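You operate a simulated robot arm through the tools that you are given. There is no shell and no other tool. Be economical: measure what you need, move in short steps, check, and stop when the job is done.

You are at the controls of a simulated robot arm. One attempt, no reset.

TASK
Get the teal bowl from the mill-side top drawer and give it three portions of flakes.
Fine: half a turn is a portion; shut the drawer; bowl on the grey mat; spill nothing.
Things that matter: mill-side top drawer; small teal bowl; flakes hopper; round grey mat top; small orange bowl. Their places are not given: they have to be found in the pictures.

The check looks at the end state, three seconds after you hand in, the way a careful person would. Anything else that was tipped, shoved, dropped, spilled or broken makes it a failure.

THE ROBOT
A 7-joint arm with a two-finger parallel gripper, fixed in place. Base frame: the origin is at the foot of the arm, x ahead of it, y to its left, z up. Lengths are in m, angles in rad, forces in N, time in s.
With the tool pointing down near the work surface it reaches from about 0.34 to 0.78 m from the base axis. Its first joint turns from -2.897 to 2.897 rad. Payload 3.91 kg.
The tool frame sits at the grasp point between the pads (the TCP): z along the fingers, y along the line on which they close. The tips reach 0.03 m beyond it. Largest opening 0.11 m; finger width 0.02, thickness 0.01; the body of the gripper, 0.048 by 0.112 m, starts 0.055 m behind the TCP.
Orientation is that of the tool frame in the base frame, as [roll, pitch, yaw] about the fixed x, y, z axes, in that order (R = Rz(yaw) Ry(pitch) Rx(roll)). With the fingers straight down and closing along the base's y, the tool's x points along the base's -x, its y along +y and its z along -z.

THE INTERFACE
- The arm moves only by the tool jog_arm. Its argument "commands" is one flat list of numbers, 7 for each row, row after row: the shift along the tool's x, y, z in m, then the turn, a rotation vector about the tool's x, y, z in rad, then the closure, from 0 (fully open) to 1 (shut). In form: [dx, dy, dz, rx, ry, rz, claw, dx, dy, dz, rx, ry, rz, claw, ...]. A call has 1 to 8 rows; each row is the pose to reach, as a shift and turn from the pose commanded when the call began, along the tool's axes at that moment. A row lasts 0.2 s, in which the tool goes at most 0.05 m and 0.15 rad; a call with a longer step from one row to the next is refused whole, and so is a gripper value outside its range. A pose out of reach is approached as far as the arm can. The call stops where the force on the tool passes 90 N (or 10 N more than at its start, if that is more) or the arm is blocked; 0.2 s more then pass. Each finger travels about 0.153 m/s and halts on what it meets, pressing with about 27 N; the grip force reading is that of the motor and also rises with nothing between the fingers. The clock runs only during rows and for 0.2 s after the last one: add rows that repeat a pose to give the fingers time. It gives the time, the measured TCP pose, the force on the tool (base axes), the opening and the grip force at its end, in the units of the frame above (readings bear some noise).
- Cameras (640 x 400 px; columns grow to the right, rows downward): "scene" is fixed at [0.3983, -0.6481, 1.5852]; the picture's right is [0.91, 0.42, 0.00], its down [0.16, -0.36, -0.92] and it looks along [-0.39, 0.84, -0.39] (base axes); focal length 370 px, centre (320, 200). "wrist" rides on the gripper at [-0.036, 0, -0.057] in the tool frame; the picture's right is [0.00, -1.00, 0.00], its down [0.97, 0.00, -0.24] and it looks along [0.24, 0.00, 0.97] (tool axes); focal length 218 px, centre (320, 200).
- get_image(camera): a new picture of that camera. No time passes.
- raise_lower(by): slides the trunk up (or, below 0, down) by that many m; the arm rides with it, the base frame stays. It gives what a move gives, with no picture.
- locate(camera, pixels): for up to 12 pixels [column, row] of the newest picture of that camera ("zoom" is the newest enlarged one), the place [x, y, z] in the base frame of the surface seen there, good to about 0.002 m, but the place of the scene camera against the robot may be out by one fixed shift of up to 0.012 m in any direction. No time passes.
- close_up(camera, box): a new picture of the part [left, top, right, bottom] of that camera's present view, enlarged. No time passes.
- sign_off(): hands the job in; it is judged then, once.

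Go step by step. Measure first, check grasps and placings, and put right what went wrong. The budget is 80 turns and 54 pictures, counting those below and the enlarged ones. Unless the task says otherwise, let go and move clear before handing in.

The tools are called after "Call:" as a command line: name --argument value ..., lists and objects as JSON in quotes. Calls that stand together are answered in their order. jog_arm: Moves the arm, as the interface text tells. Its arguments: {"type":"object","properties":{"commands":{"type":"array"}},"required":["commands"]} The other tools are called the same way: raise_lower (by) slides the trunk up or down; get_image (camera) takes a picture; locate (camera, pixels) gives the place of the surface under pixels of a picture; close_up (camera, box) takes an enlarged picture of a part of a camera's view; sign_off () hands the job in.

At the start:

```text
time_s: 0.0
eef_pos: [0.0814, 0.4032, 1.3651]
ee_rot: [3.141, 0.001, 3.14]
contact_force: [-0.2, -0.6, -0.1]
finger_gap: 0.11
gripper_force: 0.0
trunk travel left (down, up): [-0.55, 0.06]
```

scene: 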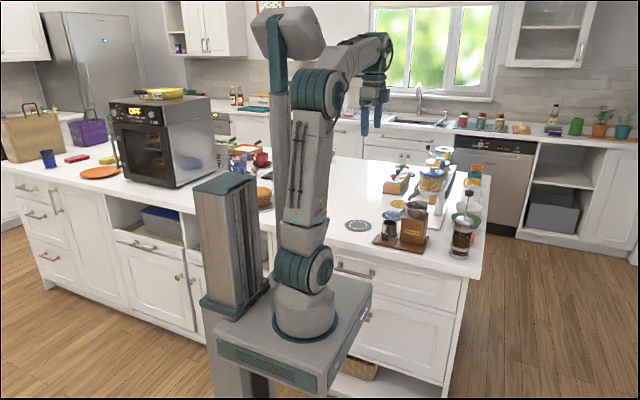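
wrist: 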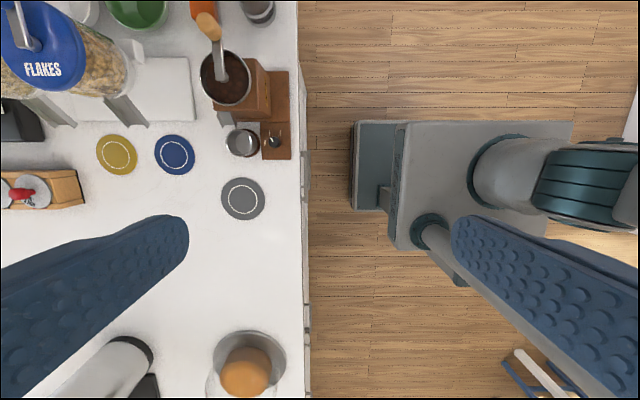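

The wrist picture shows the flakes hopper at the top left (50,60), the mill at (240,95) and the grey mat at (243,198). I'll take enlarged views to find the drawers and the hopper.

Call:
close_up --camera "scene" --box '[320, 130, 500, 260]'

Call:
close_up --camera "scene" --box '[180, 200, 500, 400]'

Call:
locate --camera "wrist" --pixels '[[243, 198], [55, 68], [115, 90], [240, 95], [300, 160], [305, 320], [272, 140], [137, 10], [45, 105], [150, 105], [250, 370], [242, 142]]'

Call:
locate --camera "scene" --pixels '[[338, 268], [355, 272], [373, 277], [370, 318], [460, 275], [360, 225], [432, 180], [441, 150], [465, 220], [345, 260], [400, 290], [420, 300]]'

```text
3.08 times, centred on (410, 195) of scene
```

zoom: 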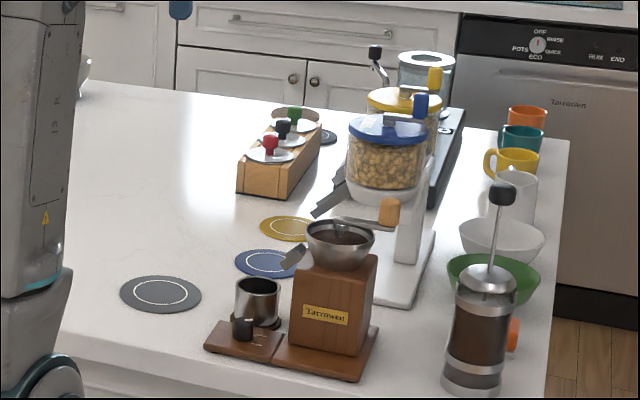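

```text
2.00 times, centred on (340, 300) of scene
```

zoom: 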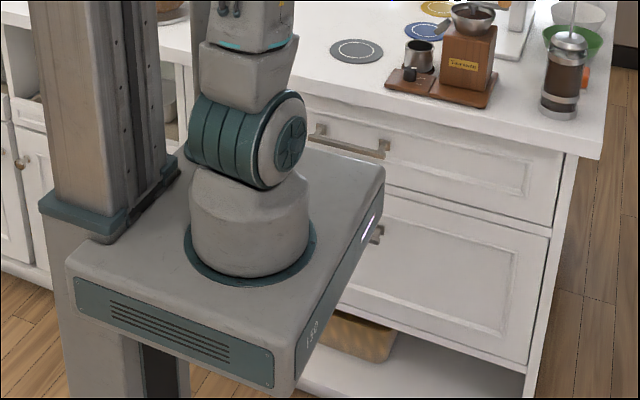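

```text
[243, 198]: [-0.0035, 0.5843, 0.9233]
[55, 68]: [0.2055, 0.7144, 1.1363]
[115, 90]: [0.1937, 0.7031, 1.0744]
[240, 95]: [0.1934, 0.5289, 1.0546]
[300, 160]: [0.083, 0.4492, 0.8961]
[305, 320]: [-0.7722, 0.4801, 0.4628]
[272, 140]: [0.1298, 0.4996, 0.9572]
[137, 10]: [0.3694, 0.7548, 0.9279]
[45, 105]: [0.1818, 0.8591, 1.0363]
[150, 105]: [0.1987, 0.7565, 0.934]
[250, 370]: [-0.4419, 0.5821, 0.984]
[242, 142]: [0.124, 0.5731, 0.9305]
```

```text
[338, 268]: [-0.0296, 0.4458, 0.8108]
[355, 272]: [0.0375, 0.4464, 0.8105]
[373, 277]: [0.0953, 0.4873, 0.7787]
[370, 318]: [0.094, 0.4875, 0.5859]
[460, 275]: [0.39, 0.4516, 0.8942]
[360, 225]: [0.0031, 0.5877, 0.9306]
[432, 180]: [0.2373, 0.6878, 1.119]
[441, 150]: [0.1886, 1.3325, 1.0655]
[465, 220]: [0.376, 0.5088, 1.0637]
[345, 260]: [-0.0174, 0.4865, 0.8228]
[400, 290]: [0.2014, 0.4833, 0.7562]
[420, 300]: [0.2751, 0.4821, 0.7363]
```

The top drawer's handle is at about y=0.446, z=0.81, below the mill. Next I'll measure how it lies relative to the robot's own platform.

Call:
locate --camera "zoom" --pixels '[[318, 133], [352, 140], [386, 148], [372, 175], [330, 225], [383, 165], [295, 365], [90, 260], [555, 190], [250, 210], [400, 205], [470, 118]]'

Call:
close_up --camera "wrist" --box '[0, 0, 320, 200]'

```text
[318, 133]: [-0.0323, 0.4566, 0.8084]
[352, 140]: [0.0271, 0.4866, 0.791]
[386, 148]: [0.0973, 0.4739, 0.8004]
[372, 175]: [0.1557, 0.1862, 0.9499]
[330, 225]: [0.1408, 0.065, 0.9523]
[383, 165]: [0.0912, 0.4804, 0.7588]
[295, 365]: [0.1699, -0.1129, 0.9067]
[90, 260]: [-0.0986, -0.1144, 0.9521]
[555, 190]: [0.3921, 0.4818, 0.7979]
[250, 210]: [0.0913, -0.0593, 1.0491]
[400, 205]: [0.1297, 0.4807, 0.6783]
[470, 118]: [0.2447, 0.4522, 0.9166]
```

```text
2.00 times, centred on (160, 100) of wrist
```

zoom: 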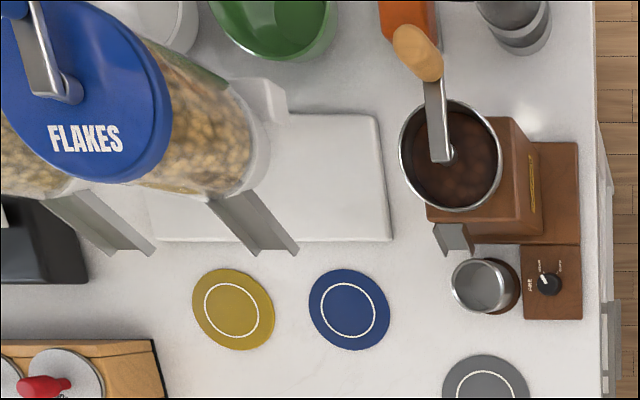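

The platform top is at z≈0.95 with its front edge at y≈0.19, and the handle bar spans x≈-0.03 to 0.10. I'll turn the tool to point at the drawer (+y) while it is still high, then lower the trunk.

Call:
jog_arm --commands '[0, 0, 0, -0.15, 0, 0, 0, 0, 0, 0, -0.3, 0, 0, 0, 0, 0, 0, -0.45, 0, 0, 0, 0, 0, 0, -0.6, 0, 0, 0, 0, 0, 0, -0.75, 0, 0, 0, 0, 0, 0, -0.9, 0, 0, 0, 0, 0, 0, -1.05, 0, 0, 0, 0, 0, 0, -1.2, 0, 0, 0]'

```text
time_s: 1.8
eef_pos: [0.0827, 0.4027, 1.365]
ee_rot: [1.941, 0.001, 3.14]
contact_force: [-0.3, 0.5, 0.6]
finger_gap: 0.1101
gripper_force: 0.1
trunk travel left (down, up): [-0.55, 0.06]
```

The turn is going well. I'll finish it, move to x≈0.032 and back off to y≈0.37.

Call:
jog_arm --commands '[0.02, -0.004, -0.01, -0.13, 0, 0, 0, 0.04, -0.008, -0.02, -0.26, 0, 0, 0, 0.05, -0.011, -0.028, -0.3708, 0, 0, 0]'

Call:
raise_lower --by -0.3

Call:
get_image --camera "wrist"

Call:
get_image --camera "scene"

```text
time_s: 2.6
eef_pos: [0.0332, 0.3729, 1.3657]
ee_rot: [1.569, 0.0, 3.139]
contact_force: [0.1, 0.7, 0.3]
finger_gap: 0.1097
gripper_force: 0.1
trunk travel left (down, up): [-0.55, 0.06]
```

```text
time_s: 5.6
eef_pos: [0.0322, 0.3718, 1.0654]
ee_rot: [1.568, 0.0, 3.14]
contact_force: [0.7, 0.4, -0.2]
finger_gap: 0.1098
gripper_force: 0.1
trunk travel left (down, up): [-0.25, 0.36]
```

```text
48 pictures are left
```

wrist: 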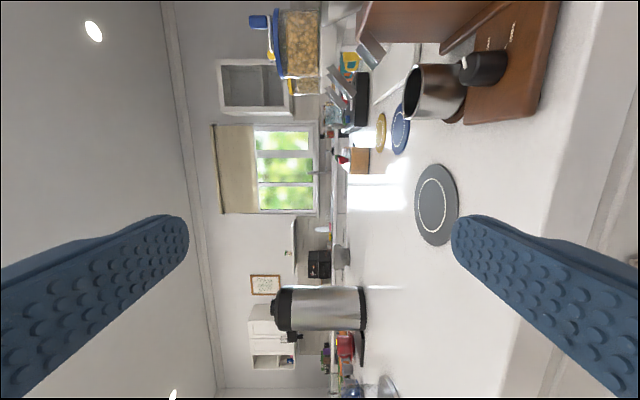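

```text
47 pictures are left
```

scene: 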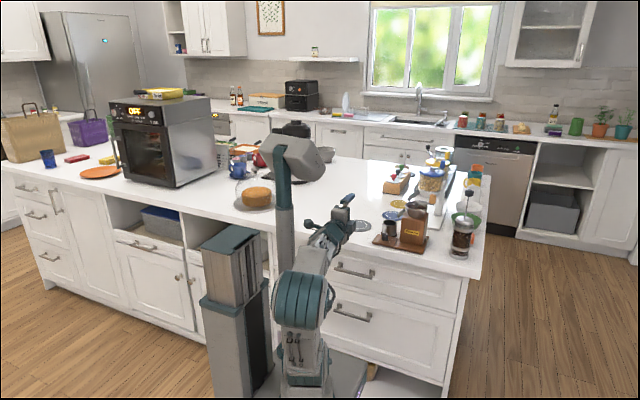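

The tool is level and the counter edge is clear of it. I'll lower the rest of the way to the handle's height and look at the bar.

Call:
raise_lower --by -0.245

Call:
get_image --camera "wrist"

Call:
locate --camera "wrist" --pixels '[[320, 60], [320, 100], [320, 120], [335, 100], [340, 130], [350, 100], [310, 100], [300, 100]]'

```text
time_s: 8.1
eef_pos: [0.0327, 0.3726, 0.8199]
ee_rot: [1.571, 0.0, 3.142]
contact_force: [0.8, 0.9, 0.0]
finger_gap: 0.1097
gripper_force: 0.1
trunk travel left (down, up): [-0.005, 0.605]
```

```text
46 pictures are left
```

wrist: 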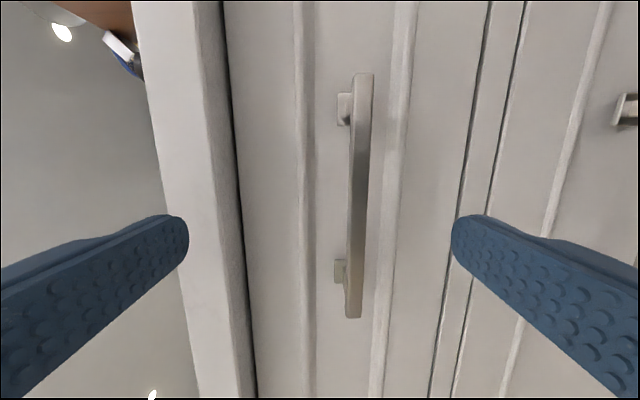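

```text
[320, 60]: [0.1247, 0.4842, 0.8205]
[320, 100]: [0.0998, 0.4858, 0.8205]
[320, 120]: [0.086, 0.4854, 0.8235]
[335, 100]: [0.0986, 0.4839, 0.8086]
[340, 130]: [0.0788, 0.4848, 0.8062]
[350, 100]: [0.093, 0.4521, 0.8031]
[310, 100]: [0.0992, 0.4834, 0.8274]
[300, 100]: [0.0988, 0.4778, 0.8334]
```

The bar is clearly visible at columns 348–370. I'll measure it and the drawer's edges.

Call:
locate --camera "wrist" --pixels '[[358, 195], [365, 195], [353, 195], [362, 80], [354, 312], [355, 250], [245, 200], [238, 200], [220, 200], [462, 200], [485, 40]]'

```text
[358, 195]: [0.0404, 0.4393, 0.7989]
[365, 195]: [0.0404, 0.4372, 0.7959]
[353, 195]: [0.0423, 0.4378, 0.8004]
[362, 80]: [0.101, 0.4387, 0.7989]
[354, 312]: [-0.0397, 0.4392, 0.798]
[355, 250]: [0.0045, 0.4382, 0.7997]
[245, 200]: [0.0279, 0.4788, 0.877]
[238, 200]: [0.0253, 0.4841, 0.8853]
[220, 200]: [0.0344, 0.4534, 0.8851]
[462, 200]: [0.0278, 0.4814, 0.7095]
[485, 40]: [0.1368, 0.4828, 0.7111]
```

The bar centre is at (0.03, 0.44, 0.798). I'll move in around it and close.

Call:
jog_arm --commands '[0, -0.022, 0.035, 0, 0, 0, 0, 0, -0.022, 0.069, 0, 0, 0, 0, 0, -0.022, 0.069, 0, 0, 0, 0.5, 0, -0.022, 0.069, 0, 0, 0, 1, 0, -0.022, 0.069, 0, 0, 0, 1, 0, -0.022, 0.069, 0, 0, 0, 1]'

```text
time_s: 9.5
eef_pos: [0.0317, 0.4411, 0.7977]
ee_rot: [1.575, -0.001, 3.141]
contact_force: [-0.5, 0.0, -8.6]
finger_gap: 0.011
gripper_force: 44.7
trunk travel left (down, up): [-0.005, 0.605]
```

Gripped: the gap is 0.011 on the bar. I'll pull straight back slowly.

Call:
jog_arm --commands '[0, 0, -0.02, 0, 0, 0, 1, 0, 0, -0.04, 0, 0, 0, 1, 0, 0, -0.06, 0, 0, 0, 1, 0, 0, -0.08, 0, 0, 0, 1, 0, 0, -0.1, 0, 0, 0, 1]'

```text
time_s: 10.7
eef_pos: [0.0318, 0.3455, 0.7973]
ee_rot: [1.589, 0.002, -3.142]
contact_force: [-1.8, 1.0, -40.6]
finger_gap: 0.0109
gripper_force: 44.9
out of reach, approached as far as the arm can: row 5
trunk travel left (down, up): [-0.005, 0.605]
```

The drawer is open about 0.095 m and the arm is at its inner reach. I'll check the pictures.

Call:
get_image --camera "scene"

Call:
get_image --camera "wrist"

```text
45 pictures are left
```

scene: 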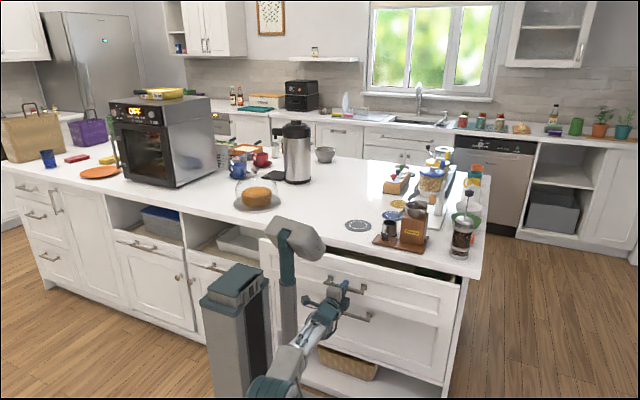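

```text
44 pictures are left
```

wrist: 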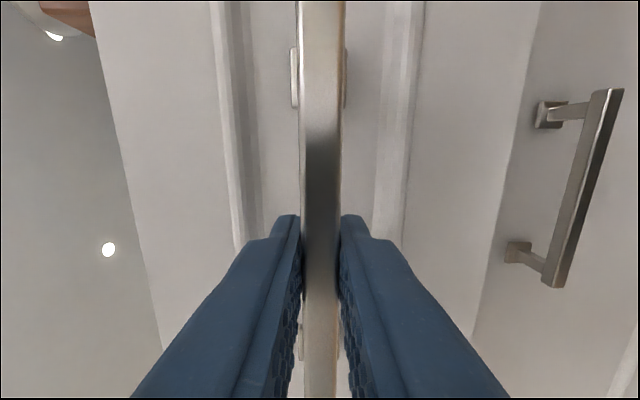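

I'll loosen the grip, tilt the tool about 0.75 rad downward around the bar so the wrist isn't cramped against the base, then grip again.

Call:
jog_arm --commands '[0, 0, 0, 0, 0, 0, 0.7, 0, 0, 0, 0.15, 0, 0, 0.7, 0, 0, 0, 0.3, 0, 0, 0.7, 0, 0, 0, 0.45, 0, 0, 0.7, 0, 0, 0, 0.6, 0, 0, 0.7, 0, 0, 0, 0.75, 0, 0, 0.7, 0, 0, 0, 0.75, 0, 0, 0.7]'

Call:
get_image --camera "wrist"

```text
time_s: 12.3
eef_pos: [0.032, 0.3455, 0.8038]
ee_rot: [2.323, -0.001, -3.14]
contact_force: [0.5, -0.6, -1.3]
finger_gap: 0.0333
gripper_force: 0.0
trunk travel left (down, up): [-0.005, 0.605]
```

```text
43 pictures are left
```

wrist: 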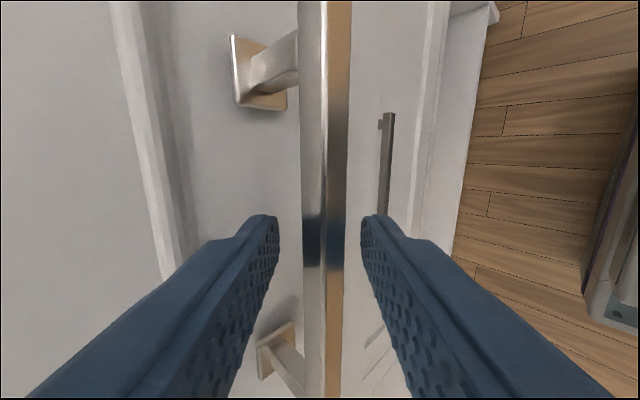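

The bar lies between the fingers. I'll close and pull further along -y.

Call:
jog_arm --commands '[0, 0, 0, 0, 0, 0, 1, 0, -0.0137, -0.0146, 0, 0, 0, 1, 0, -0.0273, -0.0293, 0, 0, 0, 1, 0, -0.041, -0.0439, 0, 0, 0, 1, 0, -0.0546, -0.0585, 0, 0, 0, 1, 0, -0.0683, -0.0731, 0, 0, 0, 1]'

Call:
get_image --camera "scene"

```text
time_s: 13.6
eef_pos: [0.0453, 0.2646, 0.8032]
ee_rot: [2.321, -0.042, 3.122]
contact_force: [-16.9, -0.4, 10.5]
finger_gap: 0.0159
gripper_force: 45.3
trunk travel left (down, up): [-0.005, 0.605]
stopped in row 6: the force on the tool passed its limit (the readings are from after the stop); the commanded pose is now the measured one
```

```text
42 pictures are left
```

scene: 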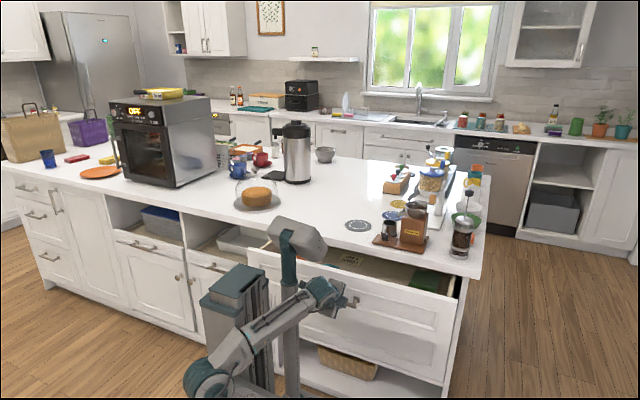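

The drawer is about 0.17 m open and its contents are showing. I'll take a closer look.

Call:
close_up --camera "scene" --box '[230, 220, 490, 380]'

```text
2.46 times, centred on (360, 300) of scene
```

zoom: 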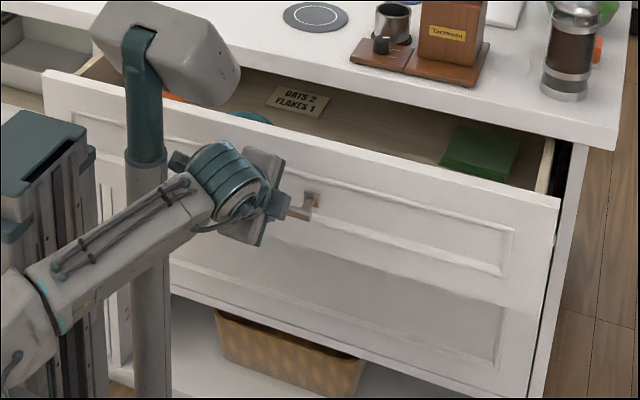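

The note in the drawer says "OATS 2 FLAKES 1", but the task asks for three portions, so I'll follow the task. A teal bowl shows behind the gripper at zoom (250,117) and orange at (175,97). I'll loosen the grip and back off the bar.

Call:
jog_arm --commands '[0, 0, 0, 0, 0, 0, 0.68, 0, 0, 0, 0, 0, 0, 0.68, 0, 0, -0.02, 0, 0, 0, 0.68, 0, 0, -0.04, 0, 0, 0, 0.68, 0, 0, -0.055, 0, 0, 0, 0.68]'

```text
time_s: 14.5
eef_pos: [0.0555, 0.2532, 0.804]
ee_rot: [2.342, -0.056, 3.096]
contact_force: [0.8, -0.1, -0.2]
finger_gap: 0.0353
gripper_force: 0.1
trunk travel left (down, up): [-0.005, 0.605]
stopped in row 4: the force on the tool passed its limit (the readings are from after the stop); the commanded pose is now the measured one
```

The retreat met something, with x drifting +0.01. I'll look.

Call:
get_image --camera "wrist"

Call:
close_up --camera "scene" --box '[170, 200, 490, 400]'

```text
40 pictures are left
```

wrist: 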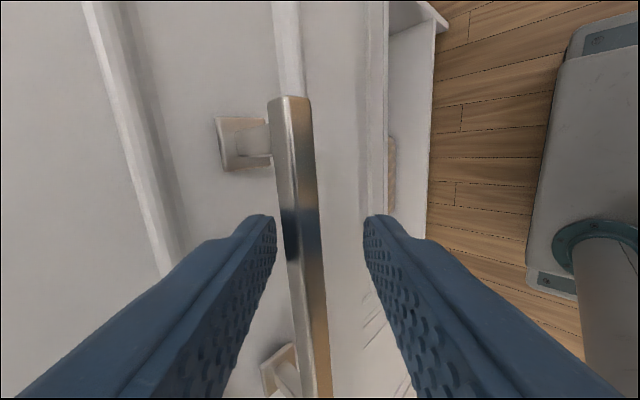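

```text
2.00 times, centred on (330, 300) of scene
```

zoom: 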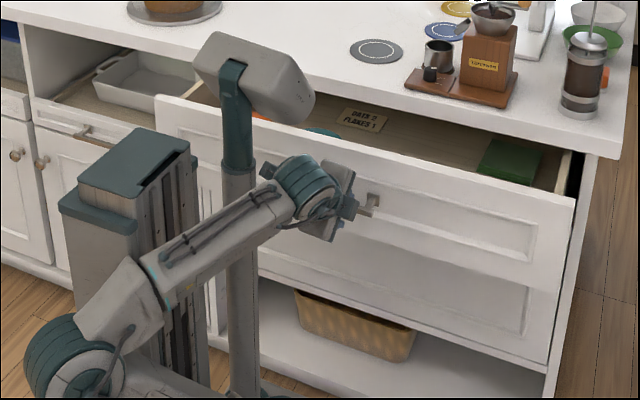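

A vertical mast on the robot, at zoom (240,200), stands beside the wrist and is what it bumps. I'll find its place.

Call:
locate --camera "zoom" --pixels '[[238, 130], [240, 250], [245, 330], [240, 60], [300, 100], [255, 95], [330, 175], [60, 370], [220, 250], [322, 132]]'

Call:
locate --camera "wrist" --pixels '[[300, 200], [600, 300], [555, 250], [295, 110]]'

```text
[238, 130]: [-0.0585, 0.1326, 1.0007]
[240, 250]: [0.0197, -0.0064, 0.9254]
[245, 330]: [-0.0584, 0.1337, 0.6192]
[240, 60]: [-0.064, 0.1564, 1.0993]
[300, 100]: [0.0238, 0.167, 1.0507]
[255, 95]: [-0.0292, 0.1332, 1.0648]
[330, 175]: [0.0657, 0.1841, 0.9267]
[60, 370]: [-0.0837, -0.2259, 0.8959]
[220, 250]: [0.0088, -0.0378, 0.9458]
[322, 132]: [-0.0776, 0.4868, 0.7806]
```

```text
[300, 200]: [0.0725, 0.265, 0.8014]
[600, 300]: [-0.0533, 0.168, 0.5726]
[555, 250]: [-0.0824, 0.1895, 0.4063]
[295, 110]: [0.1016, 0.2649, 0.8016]
```

The mast is at about (-0.055, 0.145), which explains the bump. I'll back off along the tool while shifting +x, away from it.

Call:
jog_arm --commands '[-0.012, 0, -0.012, 0, 0, 0, 0.65, -0.024, 0, -0.024, 0, 0, 0, 0.65, -0.036, 0, -0.036, 0, 0, 0, 0.65, -0.06, 0, -0.05, 0, 0, 0, 0.65, -0.09, 0, -0.06, 0, 0, 0, 0.65, -0.12, 0, -0.07, 0, 0, 0, 0.65]'

```text
time_s: 15.9
eef_pos: [0.1702, 0.1957, 0.8518]
ee_rot: [2.338, -0.043, 3.099]
contact_force: [-0.2, 0.1, -0.3]
finger_gap: 0.0385
gripper_force: 0.1
trunk travel left (down, up): [-0.005, 0.605]
```

The gripper is free of the bar. I'll raise the trunk so I can look into the drawer from above.

Call:
raise_lower --by 0.4

Call:
get_image --camera "wrist"

Call:
get_image --camera "scene"

```text
time_s: 19.7
eef_pos: [0.1689, 0.1979, 1.2511]
ee_rot: [2.34, -0.041, 3.098]
contact_force: [0.4, -0.4, 0.2]
finger_gap: 0.0384
gripper_force: 0.1
trunk travel left (down, up): [-0.405, 0.205]
```

```text
38 pictures are left
```

wrist: 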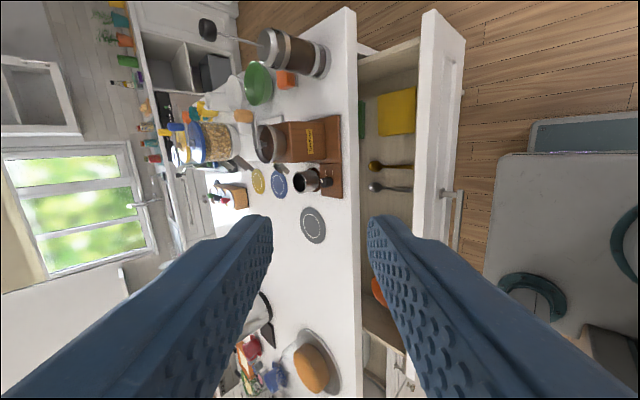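

```text
37 pictures are left
```

scene: 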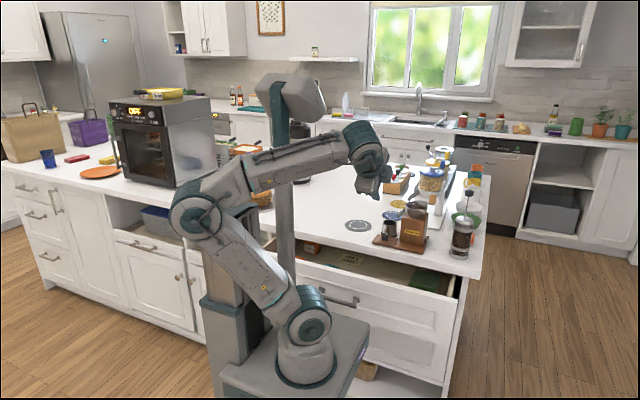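

The drawer is visible at right and the bowls lie toward its left end, hidden by the fingers. I'll move over the drawer with the tool pointing down.

Call:
jog_arm --commands '[0.02, 0.0232, 0.024, 0.133, 0, 0, 0.3, 0.04, 0.0463, 0.048, 0.267, 0, 0, 0, 0.06, 0.07, 0.072, 0.4, 0, 0, 0, 0.08, 0.0927, 0.096, 0.533, 0, 0, 0, 0.1, 0.1158, 0.12, 0.667, 0, 0, 0, 0.118, 0.139, 0.144, 0.8, 0, 0, 0]'

Call:
get_image --camera "wrist"

```text
time_s: 21.1
eef_pos: [0.0608, 0.4053, 1.2522]
ee_rot: [3.141, -0.04, 3.098]
contact_force: [0.4, 0.8, 0.3]
finger_gap: 0.1102
gripper_force: 0.1
trunk travel left (down, up): [-0.405, 0.205]
```

```text
36 pictures are left
```

wrist: 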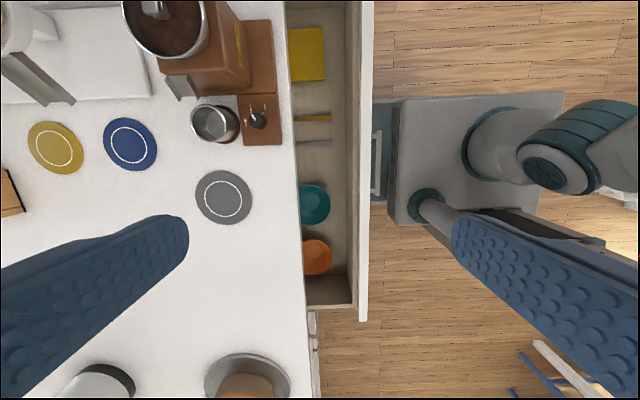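

The teal bowl is at (314,204) and the orange one at (317,256), both in the drawer. I'll measure them along with the counter edge and the drawer front.

Call:
locate --camera "wrist" --pixels '[[314, 204], [300, 204], [330, 204], [312, 186], [314, 223], [318, 256], [317, 240], [342, 215], [359, 215], [368, 215], [302, 215], [224, 197]]'

Call:
close_up --camera "wrist" --box '[270, 150, 390, 310]'

```text
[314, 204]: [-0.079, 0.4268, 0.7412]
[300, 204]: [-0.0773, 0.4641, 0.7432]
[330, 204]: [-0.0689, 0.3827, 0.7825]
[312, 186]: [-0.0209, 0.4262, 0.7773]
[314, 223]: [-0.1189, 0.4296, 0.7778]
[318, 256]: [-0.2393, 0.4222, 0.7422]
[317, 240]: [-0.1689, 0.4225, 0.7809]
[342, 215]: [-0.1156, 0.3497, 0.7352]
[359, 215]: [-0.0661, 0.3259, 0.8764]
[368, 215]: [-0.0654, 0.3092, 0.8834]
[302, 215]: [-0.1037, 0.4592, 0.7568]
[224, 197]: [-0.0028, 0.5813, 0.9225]
```

```text
2.50 times, centred on (330, 230) of wrist
```

zoom: 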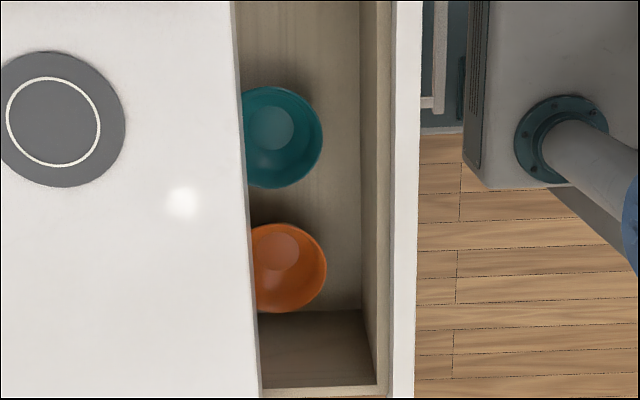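

The teal rim is centred near (-0.07, 0.431, z 0.78), partly under the counter edge (y=0.453), and the drawer front's inner face is at y≈0.326. That is too tight, so I'll hook the front from inside with closed fingers at x≈0.2 and pull it out another 6 cm. First I'll position above it.

Call:
jog_arm --commands '[-0.035, -0.01, 0.015, 0, -0.01, -0.01, 0.5, -0.07, -0.023, 0.03, 0, -0.02, -0.02, 1, -0.105, -0.035, 0.04, 0, -0.03, -0.03, 1, -0.14, -0.045, 0.05, 0, -0.04, -0.043, 1]'

Call:
raise_lower --by -0.25

Call:
get_image --camera "wrist"

```text
time_s: 22.1
eef_pos: [0.1957, 0.3531, 1.1994]
ee_rot: [3.138, -0.003, -3.141]
contact_force: [0.3, -0.4, 0.6]
finger_gap: 0.0
gripper_force: 26.8
trunk travel left (down, up): [-0.405, 0.205]
```

```text
time_s: 24.7
eef_pos: [0.1948, 0.3524, 0.9504]
ee_rot: [3.139, -0.002, 3.141]
contact_force: [-0.2, -0.7, -0.1]
finger_gap: 0.0001
gripper_force: 26.5
trunk travel left (down, up): [-0.155, 0.455]
```

```text
34 pictures are left
```

wrist: 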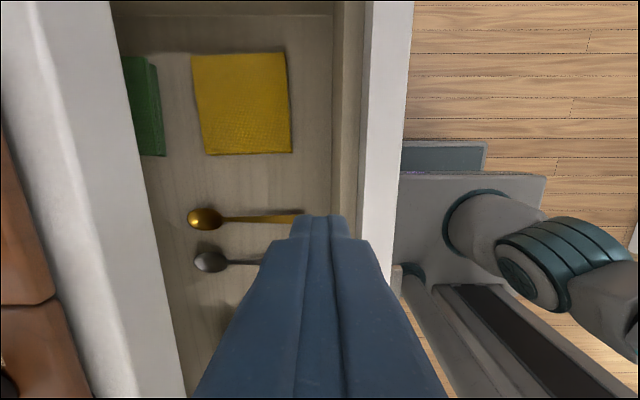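

The fingers are above the free strip behind the front. I'll lower until the tips are at about 0.815, then pull -y.

Call:
raise_lower --by -0.105

Call:
jog_arm --commands '[0, -0.016, 0, 0, 0, 0, 1, 0, -0.03, 0, 0, 0, 0, 1, 0, -0.045, 0, 0, 0, 0, 1, 0, -0.06, 0, 0, 0, 0, 1, 0, -0.075, 0, 0, 0, 0, 1]'

Call:
get_image --camera "wrist"

```text
time_s: 26.1
eef_pos: [0.1941, 0.3524, 0.8453]
ee_rot: [3.141, -0.003, -3.141]
contact_force: [0.6, 0.9, -0.1]
finger_gap: 0.0
gripper_force: 27.1
trunk travel left (down, up): [-0.05, 0.56]
```

```text
time_s: 27.3
eef_pos: [0.1952, 0.2769, 0.8436]
ee_rot: [3.141, -0.003, -3.14]
contact_force: [0.0, -0.7, -0.2]
finger_gap: 0.0001
gripper_force: 26.9
trunk travel left (down, up): [-0.05, 0.56]
```

```text
33 pictures are left
```

wrist: 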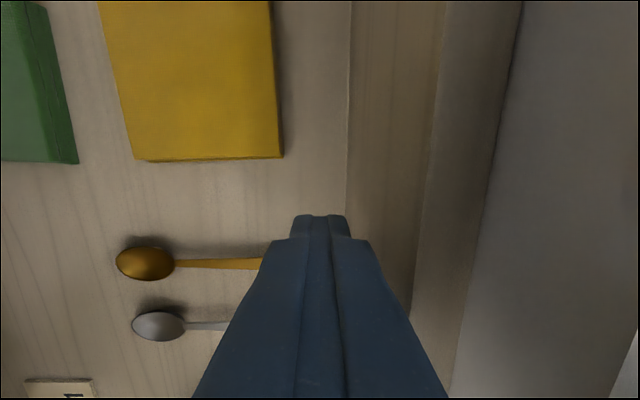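

The pull went freely. I'll lift out and look at the drawer again.

Call:
raise_lower --by 0.4

Call:
jog_arm --commands '[0.04, 0.02, 0, 0, 0, 0, 0.6, 0.08, 0.04, 0, 0, 0, 0, 0, 0.12, 0.06, 0, 0, 0, 0, 0, 0.15, 0.09, 0, 0, 0, 0, 0]'

Call:
get_image --camera "wrist"

```text
time_s: 30.9
eef_pos: [0.1628, 0.3334, 1.1719]
ee_rot: [-3.079, -0.122, 3.125]
contact_force: [-0.1, -0.5, 0.2]
finger_gap: 0.0
gripper_force: 27.1
trunk travel left (down, up): [-0.447, 0.163]
stopped: the arm was blocked; the commanded pose is now the measured one
```

```text
time_s: 31.2
eef_pos: [0.1326, 0.377, 1.1523]
ee_rot: [-2.812, -0.357, 3.078]
contact_force: [-0.4, -1.2, 0.2]
finger_gap: 0.044
gripper_force: 0.1
trunk travel left (down, up): [-0.447, 0.163]
stopped in row 1: the arm was blocked; the commanded pose is now the measured one
```

```text
32 pictures are left
```

wrist: 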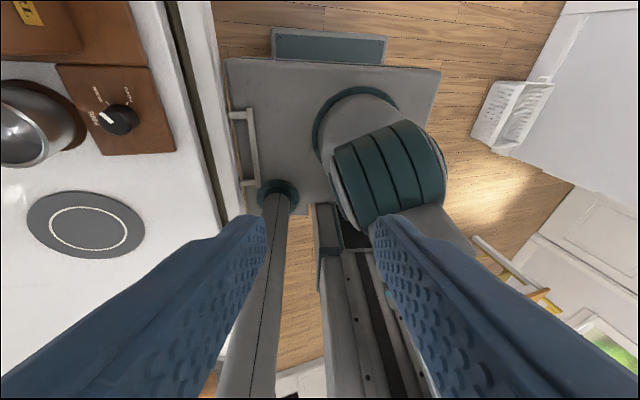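

The arm was blocked during the lift and the tool is tilted. I'll check the scene before moving again.

Call:
get_image --camera "scene"

Call:
close_up --camera "scene" --box '[180, 60, 500, 260]'

```text
31 pictures are left
```

scene: 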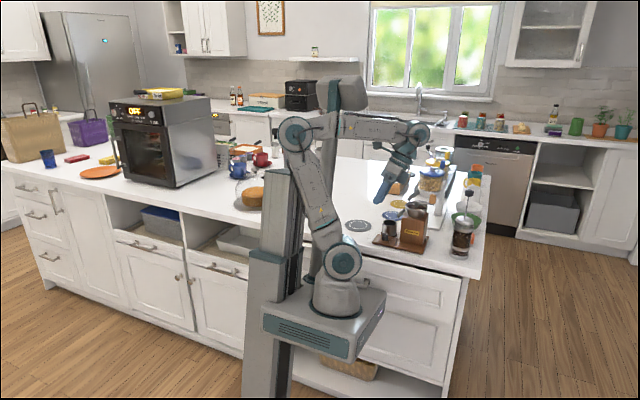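

```text
2.00 times, centred on (340, 160) of scene
```

zoom: 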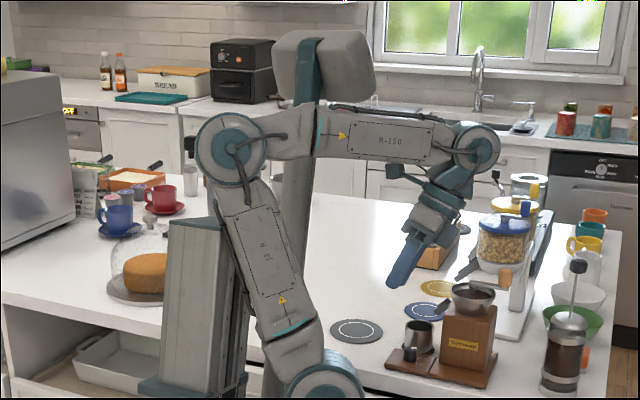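

The picture disagrees with what I expected: the drawer looks shut and the robot's own body looks shifted, with its column now near (275,250). I'll measure the robot and the drawer.

Call:
locate --camera "scene" --pixels '[[385, 292], [265, 320], [350, 358], [330, 325], [400, 275], [420, 340], [440, 280], [380, 270], [360, 225], [270, 280], [336, 290], [460, 275]]'

Call:
close_up --camera "scene" --box '[220, 200, 500, 400]'

Call:
locate --camera "wrist" --pixels '[[230, 70], [440, 75], [85, 225], [278, 185], [195, 100], [215, 150], [250, 150], [330, 60], [120, 115], [175, 100], [205, 150], [385, 170]]'

```text
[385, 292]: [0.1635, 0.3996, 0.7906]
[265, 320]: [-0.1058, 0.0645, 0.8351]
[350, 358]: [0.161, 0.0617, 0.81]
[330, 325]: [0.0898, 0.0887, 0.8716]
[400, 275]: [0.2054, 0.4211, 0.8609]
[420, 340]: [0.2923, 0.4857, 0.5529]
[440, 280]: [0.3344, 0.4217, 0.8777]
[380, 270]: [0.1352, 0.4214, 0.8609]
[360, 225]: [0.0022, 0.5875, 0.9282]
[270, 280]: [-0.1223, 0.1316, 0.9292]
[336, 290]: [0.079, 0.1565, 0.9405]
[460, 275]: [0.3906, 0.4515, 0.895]
```

```text
2.00 times, centred on (360, 300) of scene
```

zoom: 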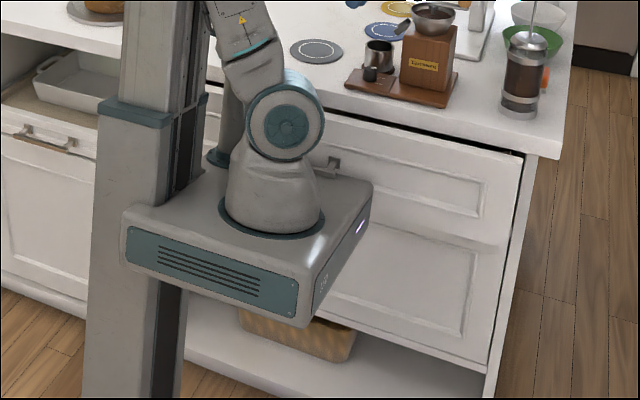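

```text
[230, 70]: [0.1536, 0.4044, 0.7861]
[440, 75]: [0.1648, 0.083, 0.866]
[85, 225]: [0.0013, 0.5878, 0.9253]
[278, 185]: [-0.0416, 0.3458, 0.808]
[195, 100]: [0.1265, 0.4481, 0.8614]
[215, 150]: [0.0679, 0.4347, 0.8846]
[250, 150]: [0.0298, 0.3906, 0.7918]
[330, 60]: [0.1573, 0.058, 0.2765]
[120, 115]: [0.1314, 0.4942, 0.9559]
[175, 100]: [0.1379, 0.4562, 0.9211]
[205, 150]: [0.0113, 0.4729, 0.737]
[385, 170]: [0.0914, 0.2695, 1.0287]
```

The robot's body appears leaned toward the island: the platform moved about 0.18 m in +y, its column is tilted, and it has pressed the drawer back to about 6 cm open. The platform probably rose into the open drawer's handle and jammed. I'll relieve it with a small lowering of the trunk.

Call:
raise_lower --by -0.04

Call:
get_image --camera "scene"

```text
time_s: 31.6
eef_pos: [0.1125, 0.2887, 1.1621]
ee_rot: [-2.641, -0.56, 3.045]
contact_force: [-0.2, 2.2, 0.1]
finger_gap: 0.044
gripper_force: 0.1
trunk travel left (down, up): [-0.443, 0.167]
stopped: the arm was blocked; the commanded pose is now the measured one
```

```text
28 pictures are left
```

scene: 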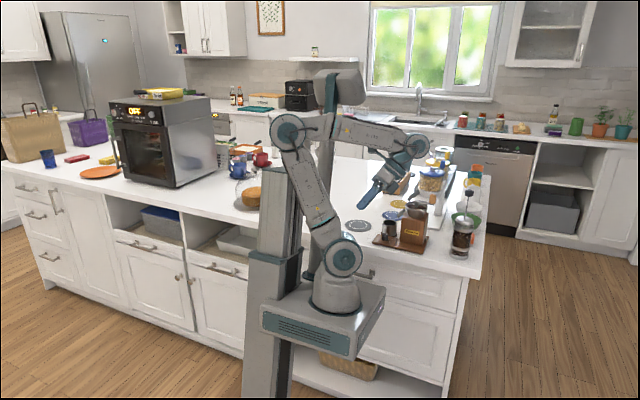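

The lean fits the platform having come up under the drawer's handle bar (bar at y≈0.39, z≈0.79, lying on the platform's front edge). I need to lower more, so I'll repeat.

Call:
raise_lower --by -0.2

```text
time_s: 31.9
eef_pos: [0.1201, -0.0496, 1.1228]
ee_rot: [-2.896, -0.751, -2.376]
contact_force: [-4.7, -5.9, -0.6]
finger_gap: 0.0442
gripper_force: 0.0
trunk travel left (down, up): [-0.441, 0.169]
stopped: the arm was blocked; the commanded pose is now the measured one
```

The arm swung to y≈-0.05, away from the counter, and the trunk barely moved. I'll look before doing anything else.

Call:
get_image --camera "scene"

```text
27 pictures are left
```

scene: 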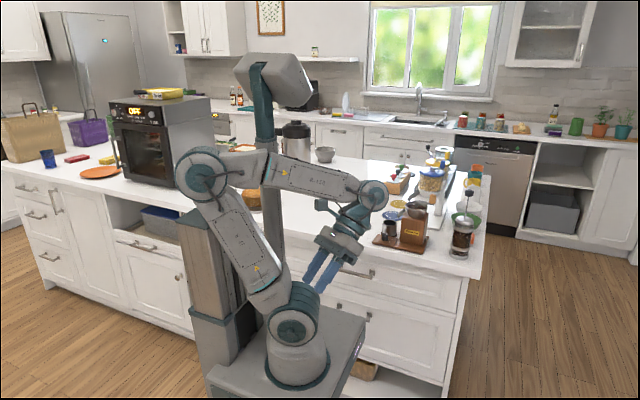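

The robot's body has sprung back (column at (225,270)). I'll hold still for a moment to let it settle and read the state.

Call:
jog_arm --commands '[0, 0, 0, 0, 0, 0, 0.6, 0, 0, 0, 0, 0, 0, 0.6, 0, 0, 0, 0, 0, 0, 0.6]'

Call:
get_image --camera "scene"

```text
time_s: 32.2
eef_pos: [0.1166, -0.0608, 1.1555]
ee_rot: [-3.055, -0.68, -2.59]
contact_force: [1.5, -1.3, 8.6]
finger_gap: 0.0441
gripper_force: 0.1
trunk travel left (down, up): [-0.441, 0.169]
stopped in row 1: the arm was blocked; the commanded pose is now the measured one
```

```text
26 pictures are left
```

scene: 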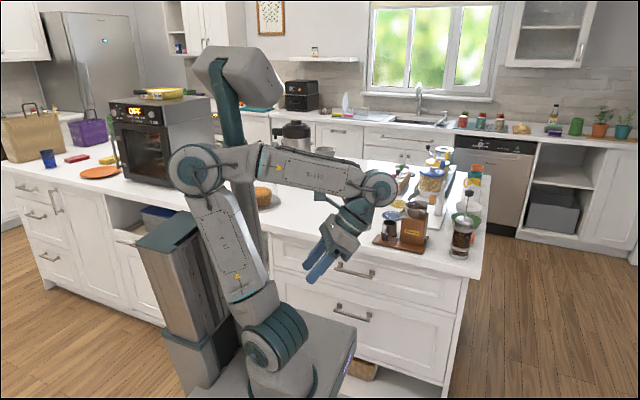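

The body is rocking backward. I'll keep holding still and watch the readings.

Call:
jog_arm --commands '[0, 0, 0, 0, 0, 0, 0.6, 0, 0, 0, 0, 0, 0, 0.6, 0, 0, 0, 0, 0, 0, 0.6, 0, 0, 0, 0, 0, 0, 0.6]'

Call:
jog_arm --commands '[0, 0, 0, 0, 0, 0, 0.6, 0, 0, 0, 0, 0, 0, 0.6, 0, 0, 0, 0, 0, 0, 0.6, 0, 0, 0, 0, 0, 0, 0.6]'

Call:
get_image --camera "scene"

```text
time_s: 32.5
eef_pos: [0.1423, 0.2068, 1.1281]
ee_rot: [-2.724, -0.733, -2.945]
contact_force: [0.8, -4.0, -1.3]
finger_gap: 0.044
gripper_force: 0.1
trunk travel left (down, up): [-0.441, 0.169]
stopped in row 1: the arm was blocked; the commanded pose is now the measured one
```

```text
time_s: 32.9
eef_pos: [0.1089, 0.0703, 1.1147]
ee_rot: [-2.755, -0.802, -2.817]
contact_force: [-0.6, 5.6, 0.9]
finger_gap: 0.0417
gripper_force: 0.1
trunk travel left (down, up): [-0.441, 0.169]
stopped in row 1: the arm was blocked; the commanded pose is now the measured one
```

```text
25 pictures are left
```

scene: 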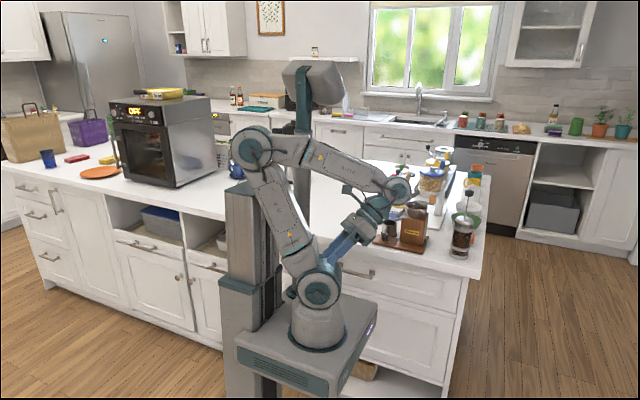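

The body is rocking on its mount and the swing is shrinking. I'll keep holding.

Call:
jog_arm --commands '[0, 0, 0, 0, 0, 0, 0.6, 0, 0, 0, 0, 0, 0, 0.6]'

Call:
jog_arm --commands '[0, 0, 0, 0, 0, 0, 0.6, 0, 0, 0, 0, 0, 0, 0.6]'

Call:
jog_arm --commands '[0, 0, 0, 0, 0, 0, 0.6, 0, 0, 0, 0, 0, 0, 0.6]'

Call:
jog_arm --commands '[0, 0, 0, 0, 0, 0, 0.6, 0, 0, 0, 0, 0, 0, 0.6]'

Call:
get_image --camera "scene"

```text
time_s: 33.2
eef_pos: [0.1181, -0.1057, 1.1128]
ee_rot: [-2.971, -0.703, -2.677]
contact_force: [-1.7, 2.5, 1.6]
finger_gap: 0.0441
gripper_force: 0.1
trunk travel left (down, up): [-0.441, 0.169]
stopped in row 1: the arm was blocked; the commanded pose is now the measured one
```

```text
time_s: 33.6
eef_pos: [0.1183, 0.0971, 1.1032]
ee_rot: [-2.757, -0.803, -2.828]
contact_force: [3.4, -3.7, 0.9]
finger_gap: 0.0439
gripper_force: 0.0
trunk travel left (down, up): [-0.441, 0.169]
stopped in row 1: the arm was blocked; the commanded pose is now the measured one
```

```text
time_s: 34.1
eef_pos: [0.1249, -0.0466, 1.1027]
ee_rot: [-3.0, -0.705, -2.65]
contact_force: [160.2, 170.7, 157.8]
finger_gap: 0.1065
gripper_force: 21.6
trunk travel left (down, up): [-0.441, 0.169]
stopped in row 2: the force on the tool passed its limit (the readings are from after the stop); the commanded pose is now the measured one
```

```text
time_s: 34.7
eef_pos: [0.1108, 0.0212, 1.1047]
ee_rot: [-2.873, -0.763, -2.749]
contact_force: [0.3, -2.4, 0.9]
finger_gap: 0.0436
gripper_force: 0.0
trunk travel left (down, up): [-0.441, 0.169]
```

```text
24 pictures are left
```

scene: 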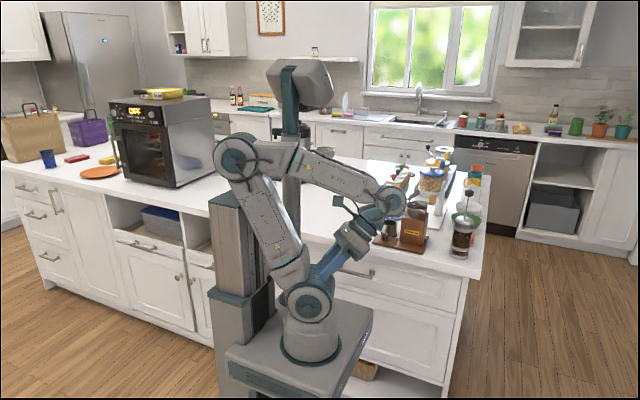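

The body is nearly still; the hand touched the robot's own base during the rocking. I'll hold once more to confirm it has settled.

Call:
jog_arm --commands '[0, 0, 0, 0, 0, 0, 0.6, 0, 0, 0, 0, 0, 0, 0.6, 0, 0, 0, 0, 0, 0, 0.6, 0, 0, 0, 0, 0, 0, 0.6, 0, 0, 0, 0, 0, 0, 0.6]'

Call:
jog_arm --commands '[0, 0, 0, 0, 0, 0, 0.6, 0, 0, 0, 0, 0, 0, 0.6, 0, 0, 0, 0, 0, 0, 0.6, 0, 0, 0, 0, 0, 0, 0.6, 0, 0, 0, 0, 0, 0, 0.6]'

Call:
get_image --camera "wrist"

Call:
close_up --camera "scene" --box '[180, 120, 500, 320]'

```text
time_s: 35.9
eef_pos: [0.1116, -0.0129, 1.1016]
ee_rot: [-2.912, -0.746, -2.725]
contact_force: [0.0, -0.5, 0.3]
finger_gap: 0.0439
gripper_force: 0.0
trunk travel left (down, up): [-0.441, 0.169]
```

```text
time_s: 37.1
eef_pos: [0.111, -0.0136, 1.1016]
ee_rot: [-2.915, -0.744, -2.722]
contact_force: [0.1, -0.7, -0.4]
finger_gap: 0.0439
gripper_force: 0.1
trunk travel left (down, up): [-0.441, 0.169]
```

```text
23 pictures are left
```

wrist: 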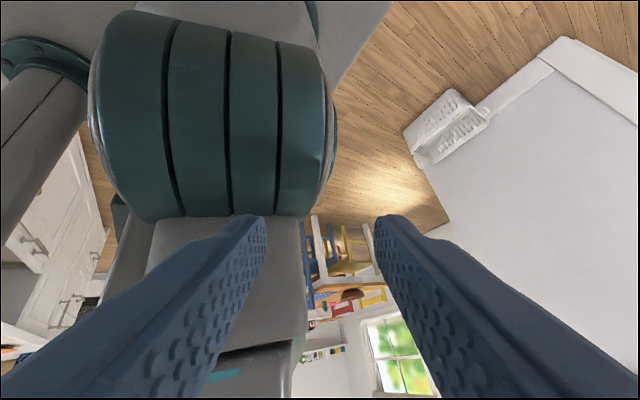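

```text
2.00 times, centred on (340, 220) of scene
```

zoom: 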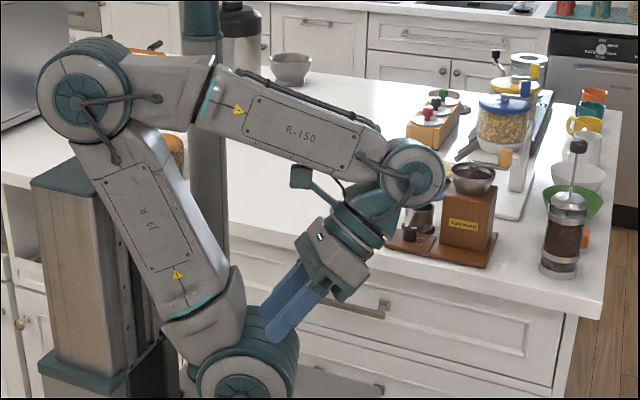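

The robot has settled at home and the counter items look undisturbed, but the drawer is nearly shut again. I'll bring the arm back out in front with the tool pointing down.

Call:
jog_arm --commands '[-0.0078, 0.0264, -0.0396, -0.046, -0.086, 0.06, 0.6, -0.0155, 0.0529, -0.0792, -0.0925, -0.171, 0.12, 0.6, -0.0233, 0.0793, -0.1187, -0.139, -0.257, 0.181, 0.6, -0.031, 0.1057, -0.1583, -0.185, -0.3425, 0.241, 0.6, -0.0388, 0.1321, -0.198, -0.231, -0.428, 0.301, 0.6, -0.0465, 0.1586, -0.2375, -0.2775, -0.514, 0.3615, 0.6, -0.0543, 0.185, -0.277, -0.324, -0.6, 0.422, 0.6, -0.062, 0.2114, -0.3166, -0.37, -0.685, 0.482, 0.6]'

Call:
get_image --camera "wrist"

```text
time_s: 38.9
eef_pos: [0.202, 0.3314, 1.2506]
ee_rot: [3.14, -0.002, 3.14]
contact_force: [-0.2, 0.4, -1.1]
finger_gap: 0.0439
gripper_force: 0.2
trunk travel left (down, up): [-0.441, 0.169]
```

```text
21 pictures are left
```

wrist: 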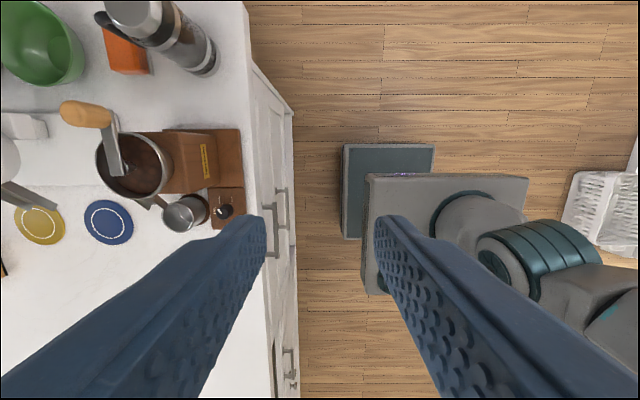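

The arm works normally again. For the rest of the drawer job I'll keep the platform low, below the drawer, and move vertically only with the arm. I'll measure how far open the drawer is now.

Call:
locate --camera "wrist" --pixels '[[272, 235], [285, 215], [258, 130], [252, 150], [245, 120], [270, 120], [290, 120], [365, 230], [60, 185], [108, 222]]'

Call:
close_up --camera "wrist" --box '[200, 0, 440, 400]'

```text
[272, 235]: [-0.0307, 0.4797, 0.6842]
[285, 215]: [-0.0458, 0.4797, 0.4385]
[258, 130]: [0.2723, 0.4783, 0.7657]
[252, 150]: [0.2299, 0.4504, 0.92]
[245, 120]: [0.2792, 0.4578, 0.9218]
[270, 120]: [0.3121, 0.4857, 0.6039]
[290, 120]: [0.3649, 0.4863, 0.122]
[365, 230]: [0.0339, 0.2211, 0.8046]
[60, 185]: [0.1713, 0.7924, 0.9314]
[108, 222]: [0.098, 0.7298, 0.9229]
```

```text
1.00 times, centred on (320, 200) of wrist
```

zoom: 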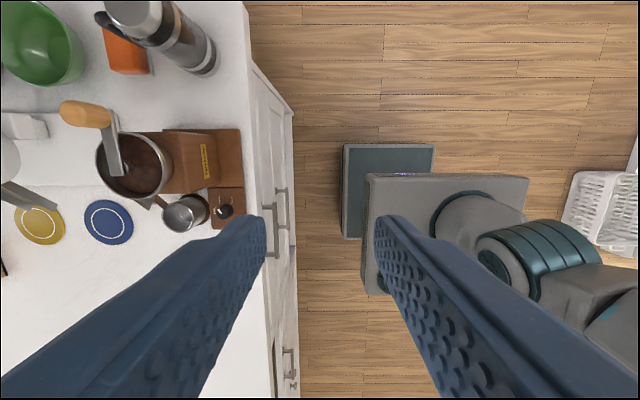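

The drawer is closed (front y≈0.48). I'll repeat the handle grip slightly further right (x≈0.065), starting by levelling the tool.

Call:
jog_arm --commands '[0.018, 0.005, 0, -0.15, 0, 0, 0.3, 0.036, 0.01, 0, -0.3, 0, 0, 0, 0.054, 0.015, 0, -0.45, 0, 0, 0, 0.072, 0.02, 0, -0.6, 0, 0, 0, 0.09, 0.025, 0, -0.75, 0, 0, 0, 0.108, 0.03, 0, -0.9, 0, 0, 0, 0.126, 0.035, 0, -1.05, 0, 0, 0, 0.137, 0.039, 0, -1.2, 0, 0, 0]'

Call:
jog_arm --commands '[0, 0, 0, -0.13, 0, 0, 0, 0, 0, 0, -0.26, 0, 0, 0, 0, 0, 0, -0.3708, 0, 0, 0]'

Call:
raise_lower --by -0.438

Call:
get_image --camera "wrist"

Call:
locate --camera "wrist" --pixels '[[353, 200], [358, 200], [363, 200], [350, 230]]'

```text
time_s: 40.7
eef_pos: [0.0645, 0.3683, 1.2512]
ee_rot: [1.941, -0.003, -3.141]
contact_force: [0.8, -0.6, 1.2]
finger_gap: 0.1099
gripper_force: 0.0
trunk travel left (down, up): [-0.441, 0.169]
```

```text
time_s: 41.5
eef_pos: [0.0644, 0.369, 1.2523]
ee_rot: [1.569, -0.001, 3.142]
contact_force: [-0.1, 0.1, -0.6]
finger_gap: 0.11
gripper_force: 0.1
trunk travel left (down, up): [-0.441, 0.169]
```

```text
refused: -0.438 is not a number from -0.4 to 0.4
```

```text
19 pictures are left
```

wrist: 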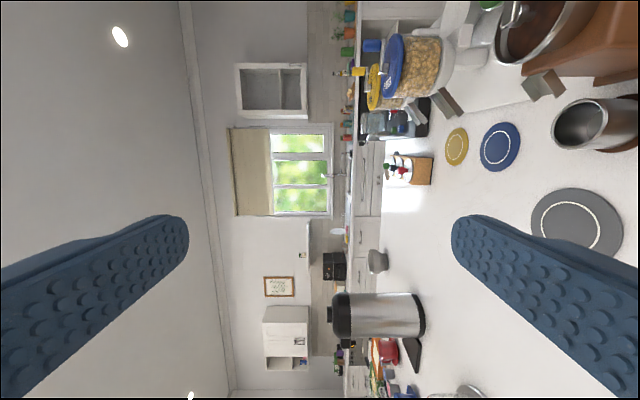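

```text
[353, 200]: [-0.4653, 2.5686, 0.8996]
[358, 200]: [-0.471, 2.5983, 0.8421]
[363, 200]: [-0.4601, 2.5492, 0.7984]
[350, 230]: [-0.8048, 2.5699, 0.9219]
```

One lowering is limited to 0.4, so I'll use two steps, then reach in at the measured bar height (0.798) and grip.

Call:
raise_lower --by -0.4

Call:
raise_lower --by -0.036

Call:
jog_arm --commands '[0, -0.018, 0.035, 0, 0, 0, 0, 0, -0.018, 0.067, 0, 0, 0, 0, 0, -0.018, 0.067, 0, 0, 0, 0.5, 0, -0.018, 0.067, 0, 0, 0, 1, 0, -0.018, 0.067, 0, 0, 0, 1, 0, -0.018, 0.067, 0, 0, 0, 1]'

```text
time_s: 43.9
eef_pos: [0.1331, 0.3477, 1.0002]
ee_rot: [1.513, -0.112, 3.039]
contact_force: [0.7, 0.1, -0.1]
finger_gap: 0.1101
gripper_force: 0.1
trunk travel left (down, up): [-0.174, 0.436]
stopped: the arm was blocked; the commanded pose is now the measured one
```

```text
time_s: 44.7
eef_pos: [0.1356, 0.3456, 0.9674]
ee_rot: [1.512, -0.113, 3.04]
contact_force: [0.5, -0.7, -0.2]
finger_gap: 0.1099
gripper_force: 0.1
trunk travel left (down, up): [-0.138, 0.472]
```

```text
time_s: 45.2
eef_pos: [0.0188, 0.3888, 0.9544]
ee_rot: [1.507, -0.101, -2.963]
contact_force: [-0.2, 1.3, -0.7]
finger_gap: 0.11
gripper_force: 0.0
trunk travel left (down, up): [-0.138, 0.472]
stopped in row 2: the arm was blocked; the commanded pose is now the measured one
```

Something blocked the lowering, so I need a look at the scene.

Call:
get_image --camera "scene"

```text
18 pictures are left
```

scene: 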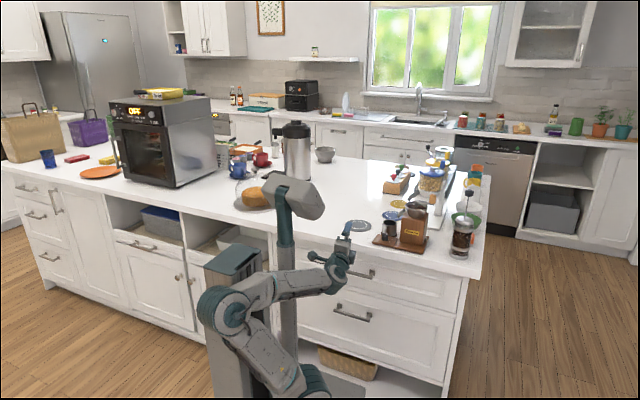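

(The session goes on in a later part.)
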